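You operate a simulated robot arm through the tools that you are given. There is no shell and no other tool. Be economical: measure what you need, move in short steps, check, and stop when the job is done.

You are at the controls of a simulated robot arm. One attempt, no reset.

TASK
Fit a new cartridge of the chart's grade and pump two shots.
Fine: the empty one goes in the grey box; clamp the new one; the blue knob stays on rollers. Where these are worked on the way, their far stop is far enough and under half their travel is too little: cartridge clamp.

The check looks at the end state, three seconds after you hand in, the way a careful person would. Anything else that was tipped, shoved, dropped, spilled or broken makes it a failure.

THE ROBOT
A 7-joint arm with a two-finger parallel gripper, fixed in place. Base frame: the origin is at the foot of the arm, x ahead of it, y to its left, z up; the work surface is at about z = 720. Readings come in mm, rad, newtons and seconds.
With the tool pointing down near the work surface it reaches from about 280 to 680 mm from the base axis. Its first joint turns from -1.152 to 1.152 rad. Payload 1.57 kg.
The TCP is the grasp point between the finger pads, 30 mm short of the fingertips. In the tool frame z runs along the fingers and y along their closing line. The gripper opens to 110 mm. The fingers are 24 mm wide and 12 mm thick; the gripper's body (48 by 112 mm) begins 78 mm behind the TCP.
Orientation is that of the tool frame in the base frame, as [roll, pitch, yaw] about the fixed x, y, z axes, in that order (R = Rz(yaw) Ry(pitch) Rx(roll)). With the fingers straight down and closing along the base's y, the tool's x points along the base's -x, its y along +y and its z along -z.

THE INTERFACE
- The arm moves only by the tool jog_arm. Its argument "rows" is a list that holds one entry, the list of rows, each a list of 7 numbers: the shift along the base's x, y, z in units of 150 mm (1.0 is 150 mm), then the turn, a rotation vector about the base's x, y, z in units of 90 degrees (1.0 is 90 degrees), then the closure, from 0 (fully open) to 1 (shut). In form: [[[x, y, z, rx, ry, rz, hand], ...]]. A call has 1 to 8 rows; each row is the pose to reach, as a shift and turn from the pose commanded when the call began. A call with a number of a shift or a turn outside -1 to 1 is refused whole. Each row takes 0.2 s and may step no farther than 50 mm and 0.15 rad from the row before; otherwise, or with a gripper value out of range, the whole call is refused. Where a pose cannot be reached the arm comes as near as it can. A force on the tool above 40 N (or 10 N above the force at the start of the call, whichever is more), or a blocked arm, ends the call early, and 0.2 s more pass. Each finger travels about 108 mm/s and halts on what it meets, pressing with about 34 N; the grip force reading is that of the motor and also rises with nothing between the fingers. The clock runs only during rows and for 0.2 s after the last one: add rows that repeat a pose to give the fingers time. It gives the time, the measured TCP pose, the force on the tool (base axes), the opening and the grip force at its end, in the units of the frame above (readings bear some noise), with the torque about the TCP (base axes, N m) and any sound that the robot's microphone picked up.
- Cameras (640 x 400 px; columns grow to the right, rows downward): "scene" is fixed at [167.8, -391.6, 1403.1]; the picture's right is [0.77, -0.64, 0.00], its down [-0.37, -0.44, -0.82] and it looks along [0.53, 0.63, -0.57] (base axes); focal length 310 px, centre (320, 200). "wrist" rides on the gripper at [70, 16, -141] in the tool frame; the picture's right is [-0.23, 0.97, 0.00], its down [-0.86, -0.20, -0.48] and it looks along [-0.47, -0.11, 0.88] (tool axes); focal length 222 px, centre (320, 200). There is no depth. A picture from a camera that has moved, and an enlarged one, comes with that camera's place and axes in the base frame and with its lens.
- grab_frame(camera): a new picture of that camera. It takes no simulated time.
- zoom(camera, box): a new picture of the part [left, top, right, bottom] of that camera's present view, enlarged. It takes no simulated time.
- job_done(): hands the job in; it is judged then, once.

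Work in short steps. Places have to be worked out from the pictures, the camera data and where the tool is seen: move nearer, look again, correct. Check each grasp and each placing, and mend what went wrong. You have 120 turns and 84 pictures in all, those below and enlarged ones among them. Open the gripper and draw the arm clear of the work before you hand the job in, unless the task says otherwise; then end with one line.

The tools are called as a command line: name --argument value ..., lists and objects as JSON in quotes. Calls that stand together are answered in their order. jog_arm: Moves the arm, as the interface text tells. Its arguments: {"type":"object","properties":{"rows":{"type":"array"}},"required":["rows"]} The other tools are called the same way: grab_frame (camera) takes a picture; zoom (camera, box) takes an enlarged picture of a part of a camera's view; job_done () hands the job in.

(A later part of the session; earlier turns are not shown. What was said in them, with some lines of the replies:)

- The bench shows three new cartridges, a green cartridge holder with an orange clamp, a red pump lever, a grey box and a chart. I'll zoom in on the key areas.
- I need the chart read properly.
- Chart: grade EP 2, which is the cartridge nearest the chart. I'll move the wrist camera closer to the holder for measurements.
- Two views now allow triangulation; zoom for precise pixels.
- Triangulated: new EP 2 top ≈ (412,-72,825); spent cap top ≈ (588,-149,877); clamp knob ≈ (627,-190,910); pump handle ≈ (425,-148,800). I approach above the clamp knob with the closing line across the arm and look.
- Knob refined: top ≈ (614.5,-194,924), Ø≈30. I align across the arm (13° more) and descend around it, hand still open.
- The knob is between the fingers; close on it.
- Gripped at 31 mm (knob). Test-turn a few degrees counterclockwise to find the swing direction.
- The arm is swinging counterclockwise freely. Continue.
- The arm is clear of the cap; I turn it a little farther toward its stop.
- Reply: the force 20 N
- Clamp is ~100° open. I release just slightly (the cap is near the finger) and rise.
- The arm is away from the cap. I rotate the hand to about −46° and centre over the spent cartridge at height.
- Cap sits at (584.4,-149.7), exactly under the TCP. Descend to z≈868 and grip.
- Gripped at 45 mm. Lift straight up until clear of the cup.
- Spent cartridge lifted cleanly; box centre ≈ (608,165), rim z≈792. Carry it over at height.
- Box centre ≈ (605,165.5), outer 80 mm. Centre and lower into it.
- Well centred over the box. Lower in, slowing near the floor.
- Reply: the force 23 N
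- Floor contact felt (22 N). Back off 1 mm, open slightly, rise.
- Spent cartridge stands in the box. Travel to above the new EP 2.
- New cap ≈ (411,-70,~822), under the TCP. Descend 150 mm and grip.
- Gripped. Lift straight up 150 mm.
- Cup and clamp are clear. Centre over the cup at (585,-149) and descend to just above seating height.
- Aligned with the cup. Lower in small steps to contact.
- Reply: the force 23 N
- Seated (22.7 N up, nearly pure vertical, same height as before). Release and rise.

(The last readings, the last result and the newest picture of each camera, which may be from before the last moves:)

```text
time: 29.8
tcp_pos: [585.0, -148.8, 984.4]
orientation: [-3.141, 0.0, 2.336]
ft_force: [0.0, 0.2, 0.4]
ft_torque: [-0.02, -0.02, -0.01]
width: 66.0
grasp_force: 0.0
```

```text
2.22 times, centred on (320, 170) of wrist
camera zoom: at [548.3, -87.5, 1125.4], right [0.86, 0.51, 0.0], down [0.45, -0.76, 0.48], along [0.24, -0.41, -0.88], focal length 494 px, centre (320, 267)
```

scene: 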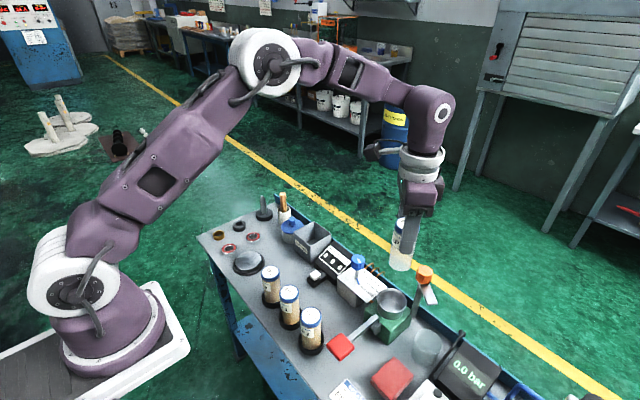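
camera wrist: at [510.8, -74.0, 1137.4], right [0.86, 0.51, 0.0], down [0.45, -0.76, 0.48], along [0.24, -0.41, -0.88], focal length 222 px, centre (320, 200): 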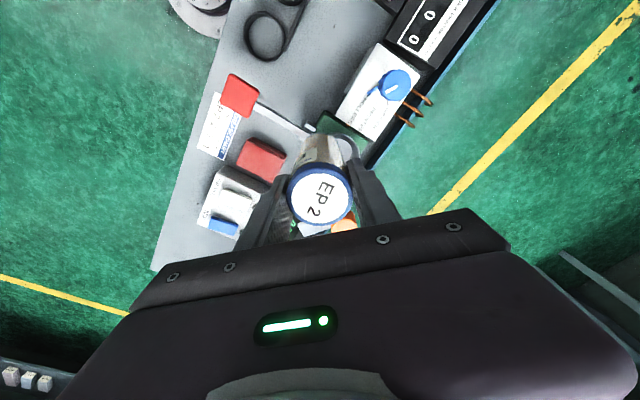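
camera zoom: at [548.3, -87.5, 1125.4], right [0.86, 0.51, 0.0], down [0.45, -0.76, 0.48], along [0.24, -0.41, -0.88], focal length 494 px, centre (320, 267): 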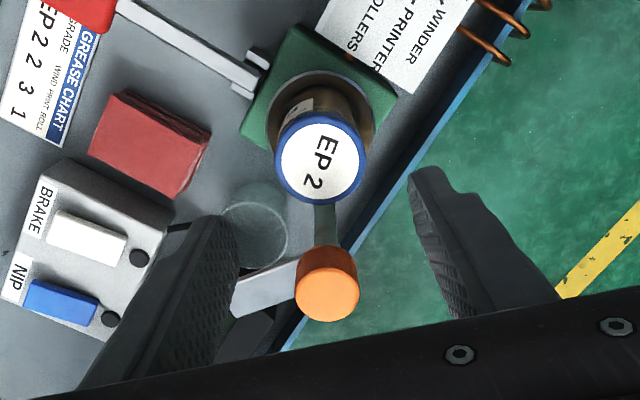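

New cartridge seated upright. Now return the hand to the knob at the arm's angle (+88°) at height.

jog_arm --rows '[[[0.03, -0.04, 0, 0, 0, 0.09, 0.5], [0.06, -0.08, 0, 0, 0, 0.18, 0.65], [0.09, -0.12, 0, 0, 0, 0.27, 0.65], [0.12, -0.16, 0, 0, 0, 0.36, 0.65], [0.15, -0.2, 0, 0, 0, 0.45, 0.65], [0.18, -0.26, 0, 0, 0, 0.54, 0.65], [0.197, -0.295, 0, 0, 0, 0.63, 0.65]]]'

jog_arm --rows '[[[0, 0, 0, 0, 0, 0.09, 0.65], [0, 0, 0, 0, 0, 0.18, 0.65], [0, 0, 0, 0, 0, 0.27, 0.65], [0, 0, -0.1, 0, 0, 0.35, 0.65]]]'

grab_frame --camera "wrist"

```text
time: 31.4
tcp_pos: [615.0, -193.6, 984.9]
orientation: [-3.14, 0.001, -2.957]
ft_force: [-0.1, -0.2, -0.7]
ft_torque: [-0.05, -0.03, 0.0]
width: 38.5
grasp_force: 0.0
```

```text
time: 32.4
tcp_pos: [613.8, -193.5, 970.3]
orientation: [3.141, -0.001, -2.407]
ft_force: [0.0, -0.2, -0.6]
ft_torque: [0.0, 0.01, -0.02]
width: 38.7
grasp_force: 0.1
```

```text
40 pictures are left
camera wrist: at [551.6, -228.0, 1111.1], right [-0.48, 0.87, 0.0], down [0.77, 0.43, 0.48], along [0.42, 0.23, -0.88], focal length 222 px, centre (320, 200)
```

wrist: 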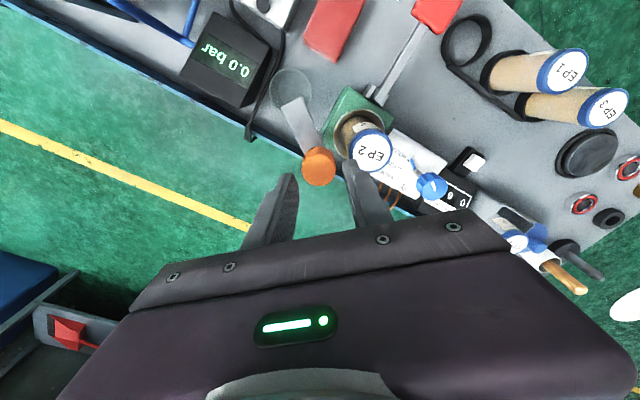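

Descend over the knob and close.

jog_arm --rows '[[[0.003, 0, -0.2, 0, 0, 0, 0.65], [0.003, 0, -0.32, 0, 0, 0, 0.65], [0.003, 0, -0.4, 0, 0, 0, 0.65], [0.003, 0, -0.4, 0, 0, 0, 0.85], [0.003, 0, -0.4, 0, 0, 0, 0.85]]]'

```text
time: 33.6
tcp_pos: [615.4, -193.1, 911.2]
orientation: [3.141, -0.001, -2.408]
ft_force: [3.2, -3.4, 0.3]
ft_torque: [-0.23, -0.03, -0.01]
width: 31.3
grasp_force: 39.4
```

Knob gripped. Swing the clamp back clockwise over the new cartridge.

jog_arm --rows '[[[0, 0, 0, 0, 0, -0.09, 0.85], [0, 0, 0, 0, 0, -0.18, 0.85], [0, 0, 0, 0, 0, -0.27, 0.85], [0, 0, 0, 0, 0, -0.36, 0.85], [0, 0, 0, 0, 0, -0.45, 0.85], [0, 0, 0, 0, 0, -0.54, 0.85], [0, 0, 0, 0, 0, -0.63, 0.85], [0, 0, 0, 0, 0, -0.72, 0.85]]]'

grab_frame --camera "wrist"

```text
time: 35.4
tcp_pos: [615.8, -194.0, 910.3]
orientation: [3.141, 0.0, 2.741]
ft_force: [7.2, -11.4, -4.6]
ft_torque: [0.02, -0.01, -0.02]
width: 31.4
grasp_force: 40.4
```

```text
39 pictures are left
camera wrist: at [557.6, -151.7, 1051.3], right [0.59, 0.81, 0.0], down [0.71, -0.52, 0.48], along [0.39, -0.28, -0.88], focal length 222 px, centre (320, 200)
```

wrist: 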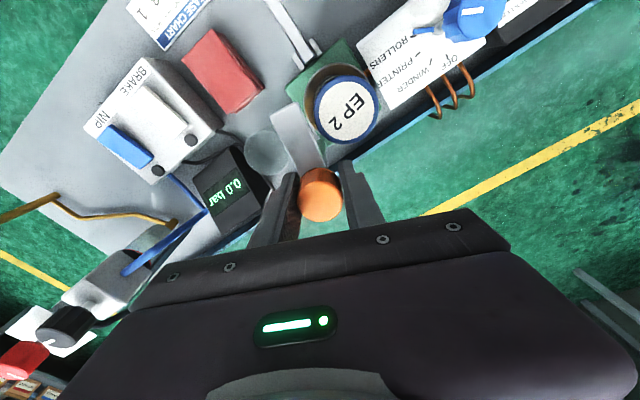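

The arm reaches the cap edge; ~36° more to the original position.

jog_arm --rows '[[[0, 0, 0, 0, 0, -0.08, 0.85], [0, 0, 0, 0, 0, -0.16, 0.85], [0, 0, 0, 0, 0, -0.24, 0.85], [0, 0, 0, 0, 0, -0.32, 0.85], [0, 0, 0, 0, 0, -0.4, 0.85]]]'

grab_frame --camera "wrist"

zoom --camera "scene" --box '[320, 200, 470, 340]'

```text
time: 36.6
tcp_pos: [615.5, -193.3, 909.7]
orientation: [3.141, 0.002, 2.113]
ft_force: [8.7, -11.9, -3.4]
ft_torque: [-0.44, -0.4, 0.01]
width: 31.1
grasp_force: 39.7
```

```text
38 pictures are left
camera wrist: at [593.2, -125.7, 1051.2], right [0.95, 0.31, 0.0], down [0.27, -0.83, 0.48], along [0.15, -0.46, -0.88], focal length 222 px, centre (320, 200)
```

wrist: 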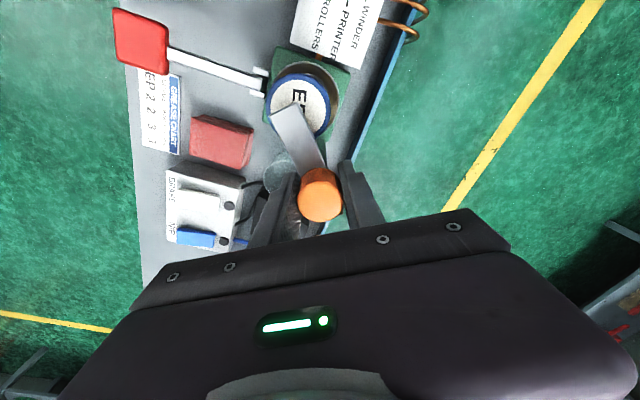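

```text
2.86 times, centred on (395, 270) of scene
camera zoom: at [168.1, -391.8, 1403.0], right [0.77, -0.64, 0.0], down [-0.37, -0.44, -0.82], along [0.53, 0.63, -0.57], focal length 886 px, centre (106, 0)
```

zoom: 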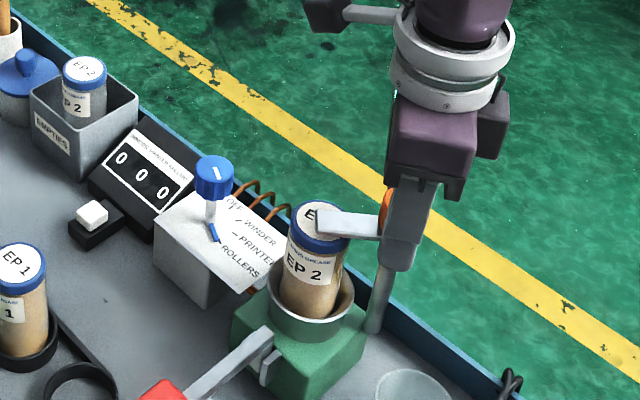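

Compared with the original picture at this yaw, the arm is ~10° short (slip). Turn 14° more.

jog_arm --rows '[[[0, 0, 0, 0, 0, -0.08, 0.85], [0, 0, 0, 0, 0, -0.16, 0.85], [0, 0, 0, 0, 0, -0.16, 0.85]]]'

zoom --camera "wrist" --box '[220, 50, 420, 240]'

```text
time: 37.4
tcp_pos: [612.9, -193.1, 910.9]
orientation: [-3.141, -0.003, 1.862]
ft_force: [5.9, -1.7, 0.7]
ft_torque: [0.04, 0.1, 0.3]
width: 31.6
grasp_force: 40.0
```

```text
2.11 times, centred on (320, 145) of wrist
camera zoom: at [610.6, -121.3, 1051.6], right [1.0, 0.06, 0.0], down [0.06, -0.88, 0.48], along [0.03, -0.48, -0.88], focal length 468 px, centre (320, 316)
```

zoom: 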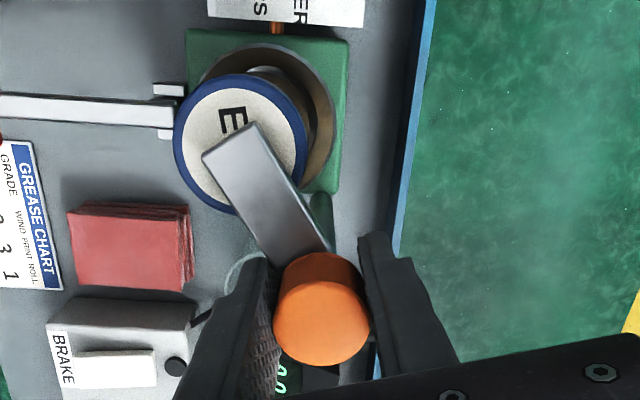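

Arm lies over the cap at its original angle, and 0.3 Nm resists: it's at the stop. Release slightly and rise.

jog_arm --rows '[[[0, 0, 0, 0, 0, 0, 0.65], [0, 0, 0, 0, 0, 0, 0.65], [0, 0, 0.1, 0, 0, 0, 0.65], [0, 0, 0.3, 0, 0, 0, 0.65], [0, 0, 0.6, 0, 0, 0, 0.65]]]'

zoom --camera "scene" --box '[340, 240, 460, 350]'

zoom --camera "wrist" --box '[220, 50, 420, 240]'

```text
time: 38.6
tcp_pos: [614.3, -192.6, 1000.6]
orientation: [3.141, 0.0, 1.866]
ft_force: [0.0, 0.1, 0.2]
ft_torque: [0.0, -0.01, -0.01]
width: 38.5
grasp_force: 0.0
```

```text
3.64 times, centred on (400, 295) of scene
camera zoom: at [167.8, -391.6, 1403.1], right [0.77, -0.64, 0.0], down [-0.37, -0.44, -0.82], along [0.53, 0.63, -0.57], focal length 1128 px, centre (29, -146)
```

zoom: 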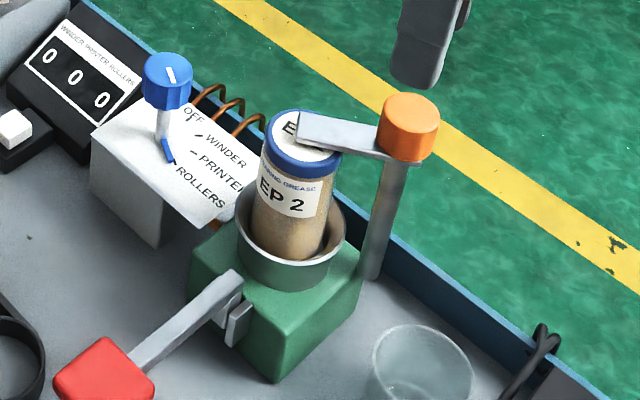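

```text
2.11 times, centred on (320, 145) of wrist
camera zoom: at [609.7, -121.8, 1142.0], right [1.0, 0.06, 0.0], down [0.06, -0.88, 0.48], along [0.03, -0.48, -0.88], focal length 468 px, centre (320, 316)
```

zoom: 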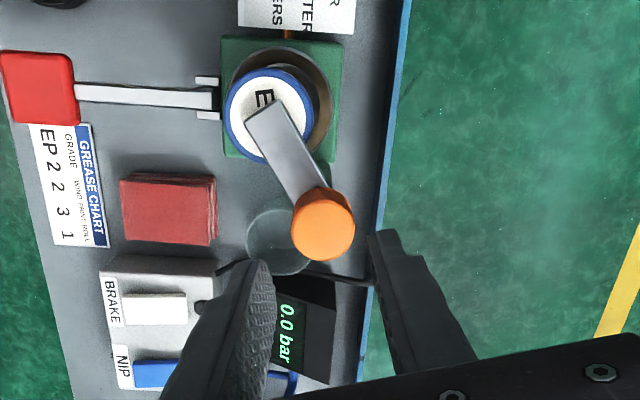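

Clamp is exactly as it was originally. Now travel to above the pump handle (425,-148), rotating the hand back to yaw 0.

jog_arm --rows '[[[-0.12, 0.03, 0, 0, 0, 0.09, 0.65], [-0.25, 0.06, 0, 0, 0, 0.18, 0.65], [-0.38, 0.09, 0, 0, 0, 0.27, 0.65], [-0.5, 0.12, 0, 0, 0, 0.36, 0.65], [-0.63, 0.15, 0, 0, 0, 0.45, 0.65]]]'

jog_arm --rows '[[[-0.16, 0.04, 0, 0, 0, 0.09, 0.4], [-0.32, 0.08, 0, 0, 0, 0.18, 0.4], [-0.48, 0.12, 0, 0, 0, 0.27, 0.4], [-0.63, 0.15, -0.2, 0, 0, 0.36, 0.4], [-0.63, 0.15, -0.5, 0, 0, 0.362, 0.4]]]'

grab_frame --camera "wrist"

zoom --camera "scene" --box '[290, 230, 450, 370]'

```text
time: 39.8
tcp_pos: [520.2, -170.9, 1001.9]
orientation: [3.141, 0.001, 2.573]
ft_force: [0.8, 0.4, 0.8]
ft_torque: [-0.02, -0.02, -0.03]
width: 38.7
grasp_force: 0.1
```

```text
time: 41.0
tcp_pos: [426.0, -147.0, 924.7]
orientation: [3.141, 0.0, -3.141]
ft_force: [-0.6, -0.6, 0.1]
ft_torque: [0.01, 0.04, -0.02]
width: 66.1
grasp_force: 0.1
```

```text
33 pictures are left
camera wrist: at [356.4, -131.7, 1066.8], right [0.23, 0.97, 0.0], down [0.86, -0.2, 0.48], along [0.47, -0.11, -0.88], focal length 222 px, centre (320, 200)
```

wrist: 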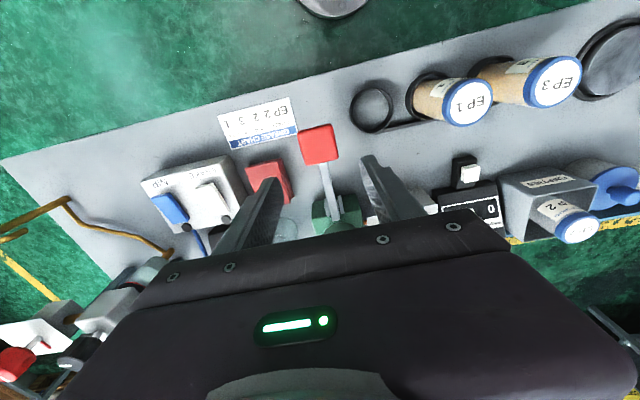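

```text
2.86 times, centred on (370, 300) of scene
camera zoom: at [167.8, -391.6, 1403.1], right [0.77, -0.64, 0.0], down [-0.37, -0.44, -0.82], along [0.53, 0.63, -0.57], focal length 886 px, centre (177, -86)
```

zoom: 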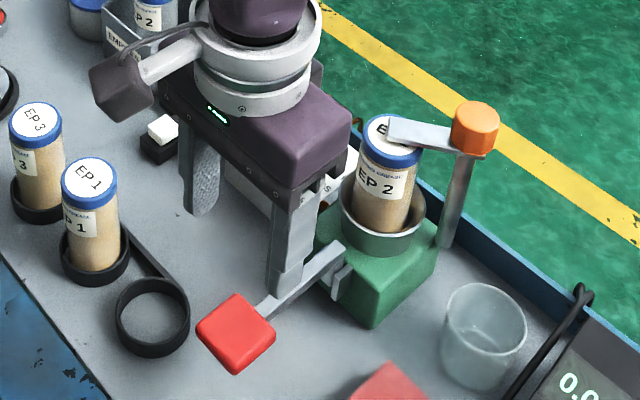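

Handle centre (425,-149), top ~802. Close the fingers and press down at the handle's middle.

jog_arm --rows '[[[0, -0.01, -0.2, 0, 0, 0, 1], [0, -0.01, -0.4, 0, 0, 0, 1], [0, -0.01, -0.55, 0, 0, 0, 1], [0, -0.01, -0.6, 0, 0, 0, 1], [0, -0.01, -0.65, 0, 0, 0, 1], [0, -0.01, -0.7, 0, 0, 0, 1]]]'

grab_frame --camera "scene"

```text
time: 42.4
tcp_pos: [425.1, -149.9, 820.0]
orientation: [3.139, 0.0, 3.138]
ft_force: [-2.5, 0.2, 5.4]
ft_torque: [0.05, 0.0, 0.02]
width: 0.0
grasp_force: 21.3
```

```text
31 pictures are left
```

scene: 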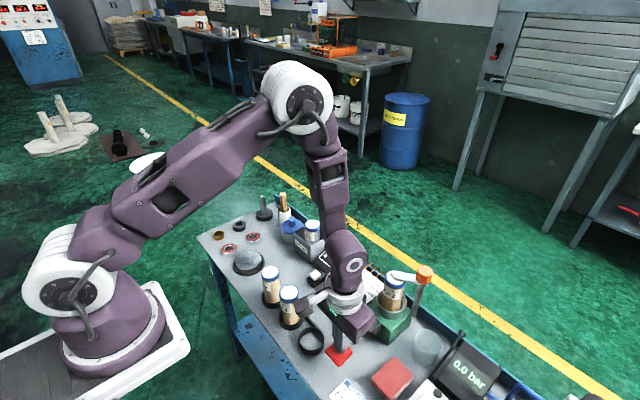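

Light contact resistance (5 N). Continue pressing down.

jog_arm --rows '[[[0, 0, -0.05, 0, 0, 0, 1], [0, 0, -0.1, 0, 0, 0, 1], [0, 0, -0.15, 0, 0, 0, 1], [0, 0, -0.2, 0, 0, 0, 1], [0, 0, -0.25, 0, 0, 0, 1]]]'

zoom --camera "scene" --box '[290, 230, 450, 370]'

```text
time: 43.4
tcp_pos: [424.2, -149.2, 795.1]
orientation: [3.141, -0.002, 3.138]
ft_force: [-8.1, 3.3, 29.7]
ft_torque: [0.11, -0.11, 0.15]
width: 0.0
grasp_force: 21.4
stopped in row 4: the force on the tool passed its limit at 61 N (the readings are from after the stop); the commanded pose is now the measured one
```

```text
2.86 times, centred on (370, 300) of scene
camera zoom: at [167.2, -391.3, 1403.2], right [0.77, -0.64, 0.0], down [-0.37, -0.44, -0.82], along [0.53, 0.63, -0.57], focal length 886 px, centre (177, -86)
```

zoom: 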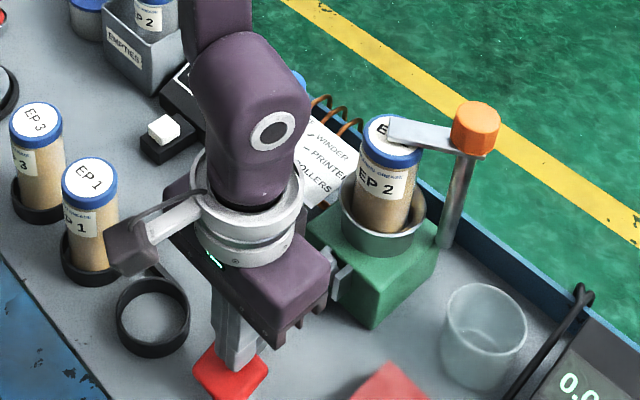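

Hard stop at fingertip z≈765: bottom of stroke. Rise and check lever return and counter.

jog_arm --rows '[[[0, 0, 0.1, 0, 0, 0, 1], [0, 0, 0.3, 0, 0, 0, 1], [0, 0, 0.5, 0, 0, 0, 1], [0, 0, 0.8, 0, 0, 0, 1]]]'

zoom --camera "scene" --box '[290, 230, 450, 370]'

grab_frame --camera "wrist"

```text
time: 44.4
tcp_pos: [425.6, -148.8, 914.7]
orientation: [-3.141, -0.002, 3.139]
ft_force: [-0.3, -0.1, -0.2]
ft_torque: [-0.04, -0.01, 0.01]
width: 0.0
grasp_force: 21.3
```

```text
2.86 times, centred on (370, 300) of scene
camera zoom: at [167.8, -391.6, 1403.1], right [0.77, -0.64, 0.0], down [-0.37, -0.44, -0.82], along [0.53, 0.63, -0.57], focal length 886 px, centre (177, -86)
```

zoom: 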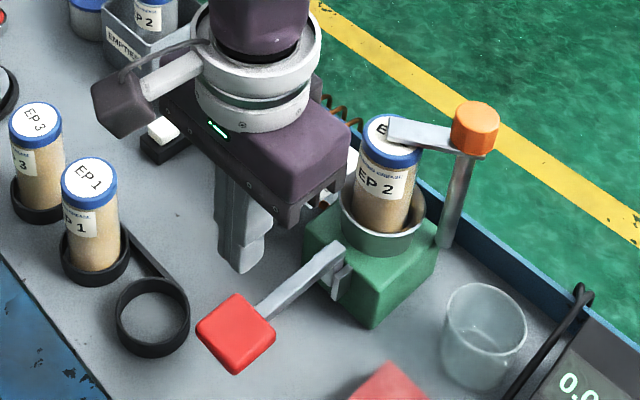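

```text
28 pictures are left
camera wrist: at [356.3, -132.6, 1055.7], right [0.23, 0.97, 0.0], down [0.86, -0.2, 0.48], along [0.46, -0.11, -0.88], focal length 222 px, centre (320, 200)
```

wrist: 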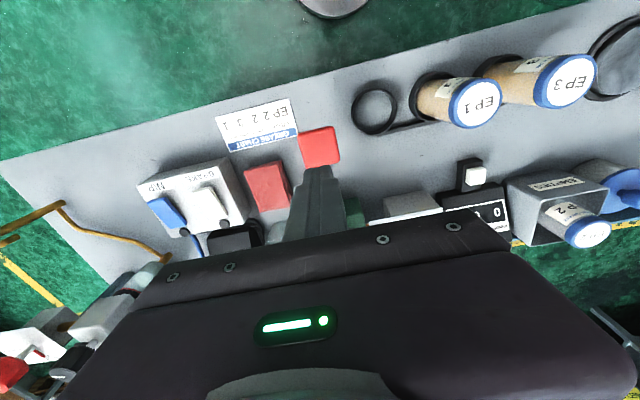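

The lever springs back. I move aside to read the counter before the second stroke.

jog_arm --rows '[[[0, -0.3, 0.1, 0, 0, 0, 1], [0, -0.6, 0.1, 0, 0, 0, 1], [0, -0.9, 0.1, 0, 0, 0, 1]]]'

zoom --camera "scene" --box '[290, 220, 450, 330]'

```text
time: 45.2
tcp_pos: [424.1, -285.6, 930.0]
orientation: [-3.141, -0.001, 3.139]
ft_force: [0.4, -0.2, -0.2]
ft_torque: [0.03, 0.01, 0.01]
width: 0.1
grasp_force: 21.6
```

```text
3.64 times, centred on (370, 275) of scene
camera zoom: at [167.8, -391.5, 1403.1], right [0.77, -0.64, 0.0], down [-0.37, -0.44, -0.82], along [0.53, 0.63, -0.57], focal length 1128 px, centre (138, -73)
```

zoom: 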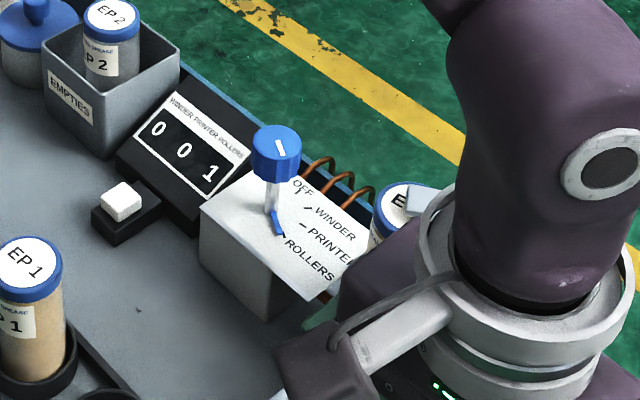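

Counter shows 0 0 1: one shot on rollers. Return above the handle and do the second stroke.

jog_arm --rows '[[[0, 0.3, 0, 0, 0, 0, 1], [0, 0.6, 0, 0, 0, 0, 1], [0, 0.9, 0, 0, 0, 0, 1], [0, 0.9, -0.3, 0, 0, 0, 1], [0, 0.9, -0.58, 0, 0, 0, 1]]]'

jog_arm --rows '[[[0, 0, -0.08, 0, 0, 0, 1], [0, 0, -0.14, 0, 0, 0, 1], [0, 0, -0.19, 0, 0, 0, 1], [0, 0, -0.24, 0, 0, 0, 1], [0, 0, -0.28, 0, 0, 0, 1], [0, 0, -0.32, 0, 0, 0, 1], [0, 0, -0.34, 0, 0, 0, 1]]]'

```text
time: 46.4
tcp_pos: [426.5, -149.0, 843.0]
orientation: [3.141, -0.001, 3.139]
ft_force: [-0.7, 0.1, 0.5]
ft_torque: [-0.03, -0.01, 0.01]
width: 0.0
grasp_force: 21.6
```

```text
time: 47.9
tcp_pos: [425.6, -149.8, 795.8]
orientation: [3.141, -0.002, 3.138]
ft_force: [-7.0, 4.5, 25.3]
ft_torque: [0.11, -0.1, 0.14]
width: 0.2
grasp_force: 21.4
stopped in row 7: the force on the tool passed its limit at 51 N (the readings are from after the stop); the commanded pose is now the measured one
```

Bottom stop reached again. Rise straight, then draw aside to check.

jog_arm --rows '[[[0, 0, 0.1, 0, 0, 0, 1], [0, 0, 0.3, 0, 0, 0, 1], [0, 0, 0.6, 0, 0, 0, 0.8], [0, 0, 0.9, 0, 0, 0, 0.4], [0, -0.3, 1.0, 0, 0, 0, 0], [0, -0.6, 1.0, 0, 0, 0, 0], [0, -0.9, 1.0, 0, 0, 0, 0]]]'

jog_arm --rows '[[[-0.2, -0.1, 0.2, 0, 0, 0, 0], [-0.3, -0.2, 0.4, 0, 0, 0, 0], [-0.4, -0.3, 0.6, 0, 0, 0, 0], [-0.4, -0.3, 0.8, 0, 0, 0, 0], [-0.4, -0.3, 0.8, 0, 0, 0, 0]]]'

grab_frame --camera "scene"

zoom --camera "scene" --box '[290, 220, 450, 330]'

```text
time: 49.5
tcp_pos: [426.5, -285.4, 945.5]
orientation: [3.141, 0.001, 3.138]
ft_force: [-0.7, 0.7, 0.5]
ft_torque: [0.01, 0.0, 0.01]
width: 109.9
grasp_force: 0.1
```

```text
time: 50.7
tcp_pos: [365.3, -331.0, 1065.6]
orientation: [-3.141, 0.001, 3.137]
ft_force: [0.8, 0.1, -0.3]
ft_torque: [0.01, 0.01, 0.02]
width: 110.1
grasp_force: 0.1
```

```text
26 pictures are left
```

scene: 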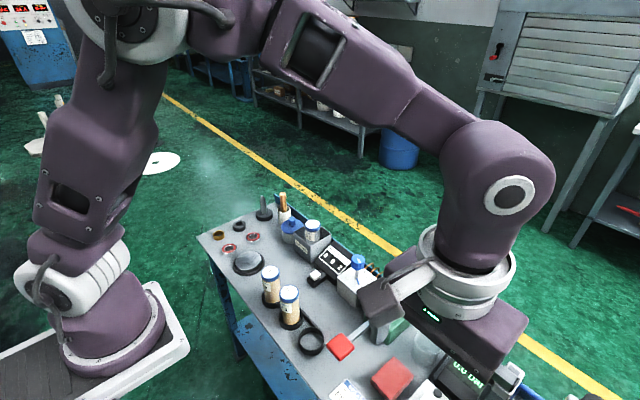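

```text
3.64 times, centred on (370, 275) of scene
camera zoom: at [167.8, -391.6, 1403.1], right [0.77, -0.64, 0.0], down [-0.37, -0.44, -0.82], along [0.53, 0.63, -0.57], focal length 1128 px, centre (138, -73)
```

zoom: 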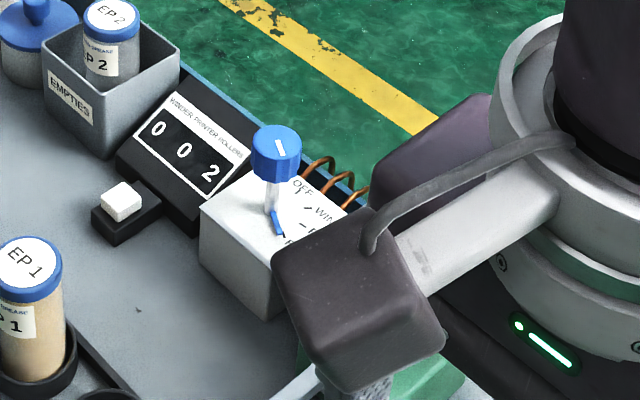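

Counter 0 0 2, knob still on rollers. Draw the arm higher and give a last look at clamp and lever.

jog_arm --rows '[[[-0.1, 0.2, 0.25, 0, 0, 0, 0], [-0.2, 0.4, 0.5, 0, 0, 0, 0], [-0.3, 0.6, 0.75, 0, 0, 0, 0], [-0.3, 0.8, 1.0, 0, 0, 0, 0], [-0.3, 0.8, 1.0, 0, 0, 0, 0]]]'

grab_frame --camera "scene"

zoom --camera "scene" --box '[300, 230, 460, 370]'

```text
refused: row 1 steps farther than a row can; nothing moved
```

```text
24 pictures are left
```

scene: 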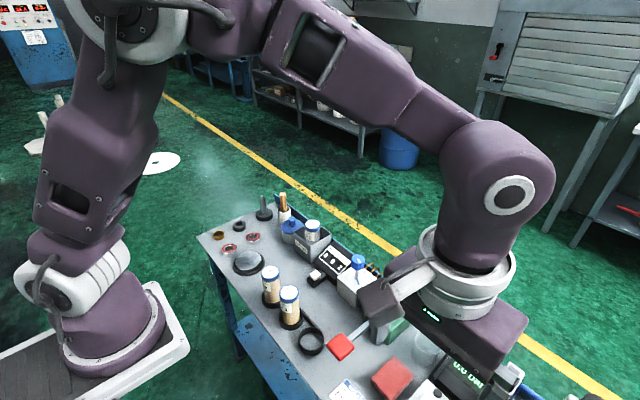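

```text
2.86 times, centred on (380, 300) of scene
camera zoom: at [167.8, -391.6, 1403.1], right [0.77, -0.64, 0.0], down [-0.37, -0.44, -0.82], along [0.53, 0.63, -0.57], focal length 886 px, centre (149, -86)
```

zoom: 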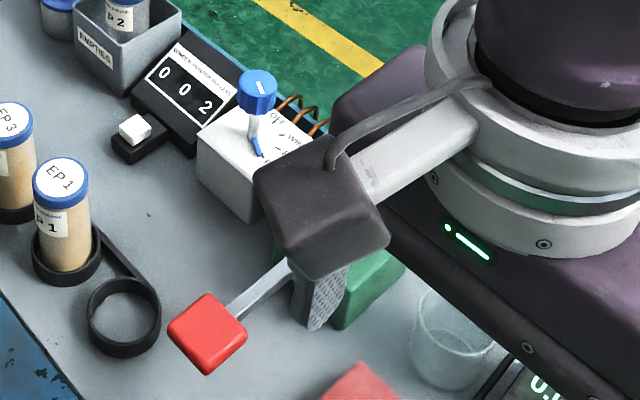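

The step was too long; retry with smaller rows.

jog_arm --rows '[[[-0.05, 0.13, 0.2, 0, 0, 0, 0], [-0.1, 0.26, 0.4, 0, 0, 0, 0], [-0.15, 0.39, 0.6, 0, 0, 0, 0], [-0.2, 0.52, 0.8, 0, 0, 0, 0], [-0.25, 0.65, 1.0, 0, 0, 0, 0], [-0.3, 0.8, 1.0, 0, 0, 0, 0]]]'

zoom --camera "scene" --box '[300, 230, 460, 370]'

```text
time: 52.1
tcp_pos: [322.3, -210.2, 1215.5]
orientation: [3.142, -0.003, 3.136]
ft_force: [-0.5, 0.3, 0.1]
ft_torque: [-0.02, -0.03, 0.02]
width: 109.9
grasp_force: 0.1
```

```text
2.86 times, centred on (380, 300) of scene
camera zoom: at [167.8, -391.6, 1403.1], right [0.77, -0.64, 0.0], down [-0.37, -0.44, -0.82], along [0.53, 0.63, -0.57], focal length 886 px, centre (149, -86)
```

zoom: 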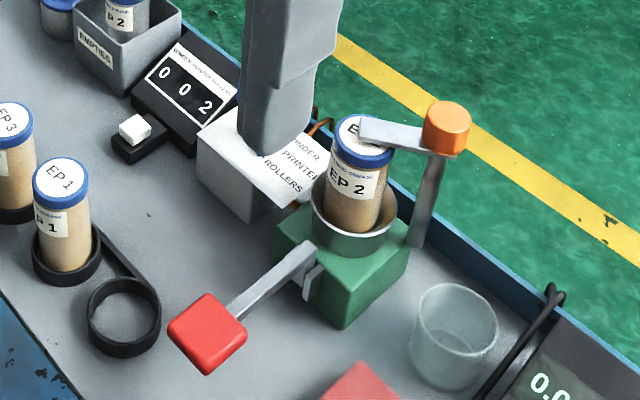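

Everything is in the wanted end state: new EP 2 clamped, spent one in the box, lever back up, and the counter at 2 on rollers. Hand in.

job_done

```text
The job is handed in.
```

The new EP 2 cartridge is fitted and clamped, the empty is in the grey box, two shots are pumped (counter reads 0 0 2), the knob is still on rollers, and the job is handed in.
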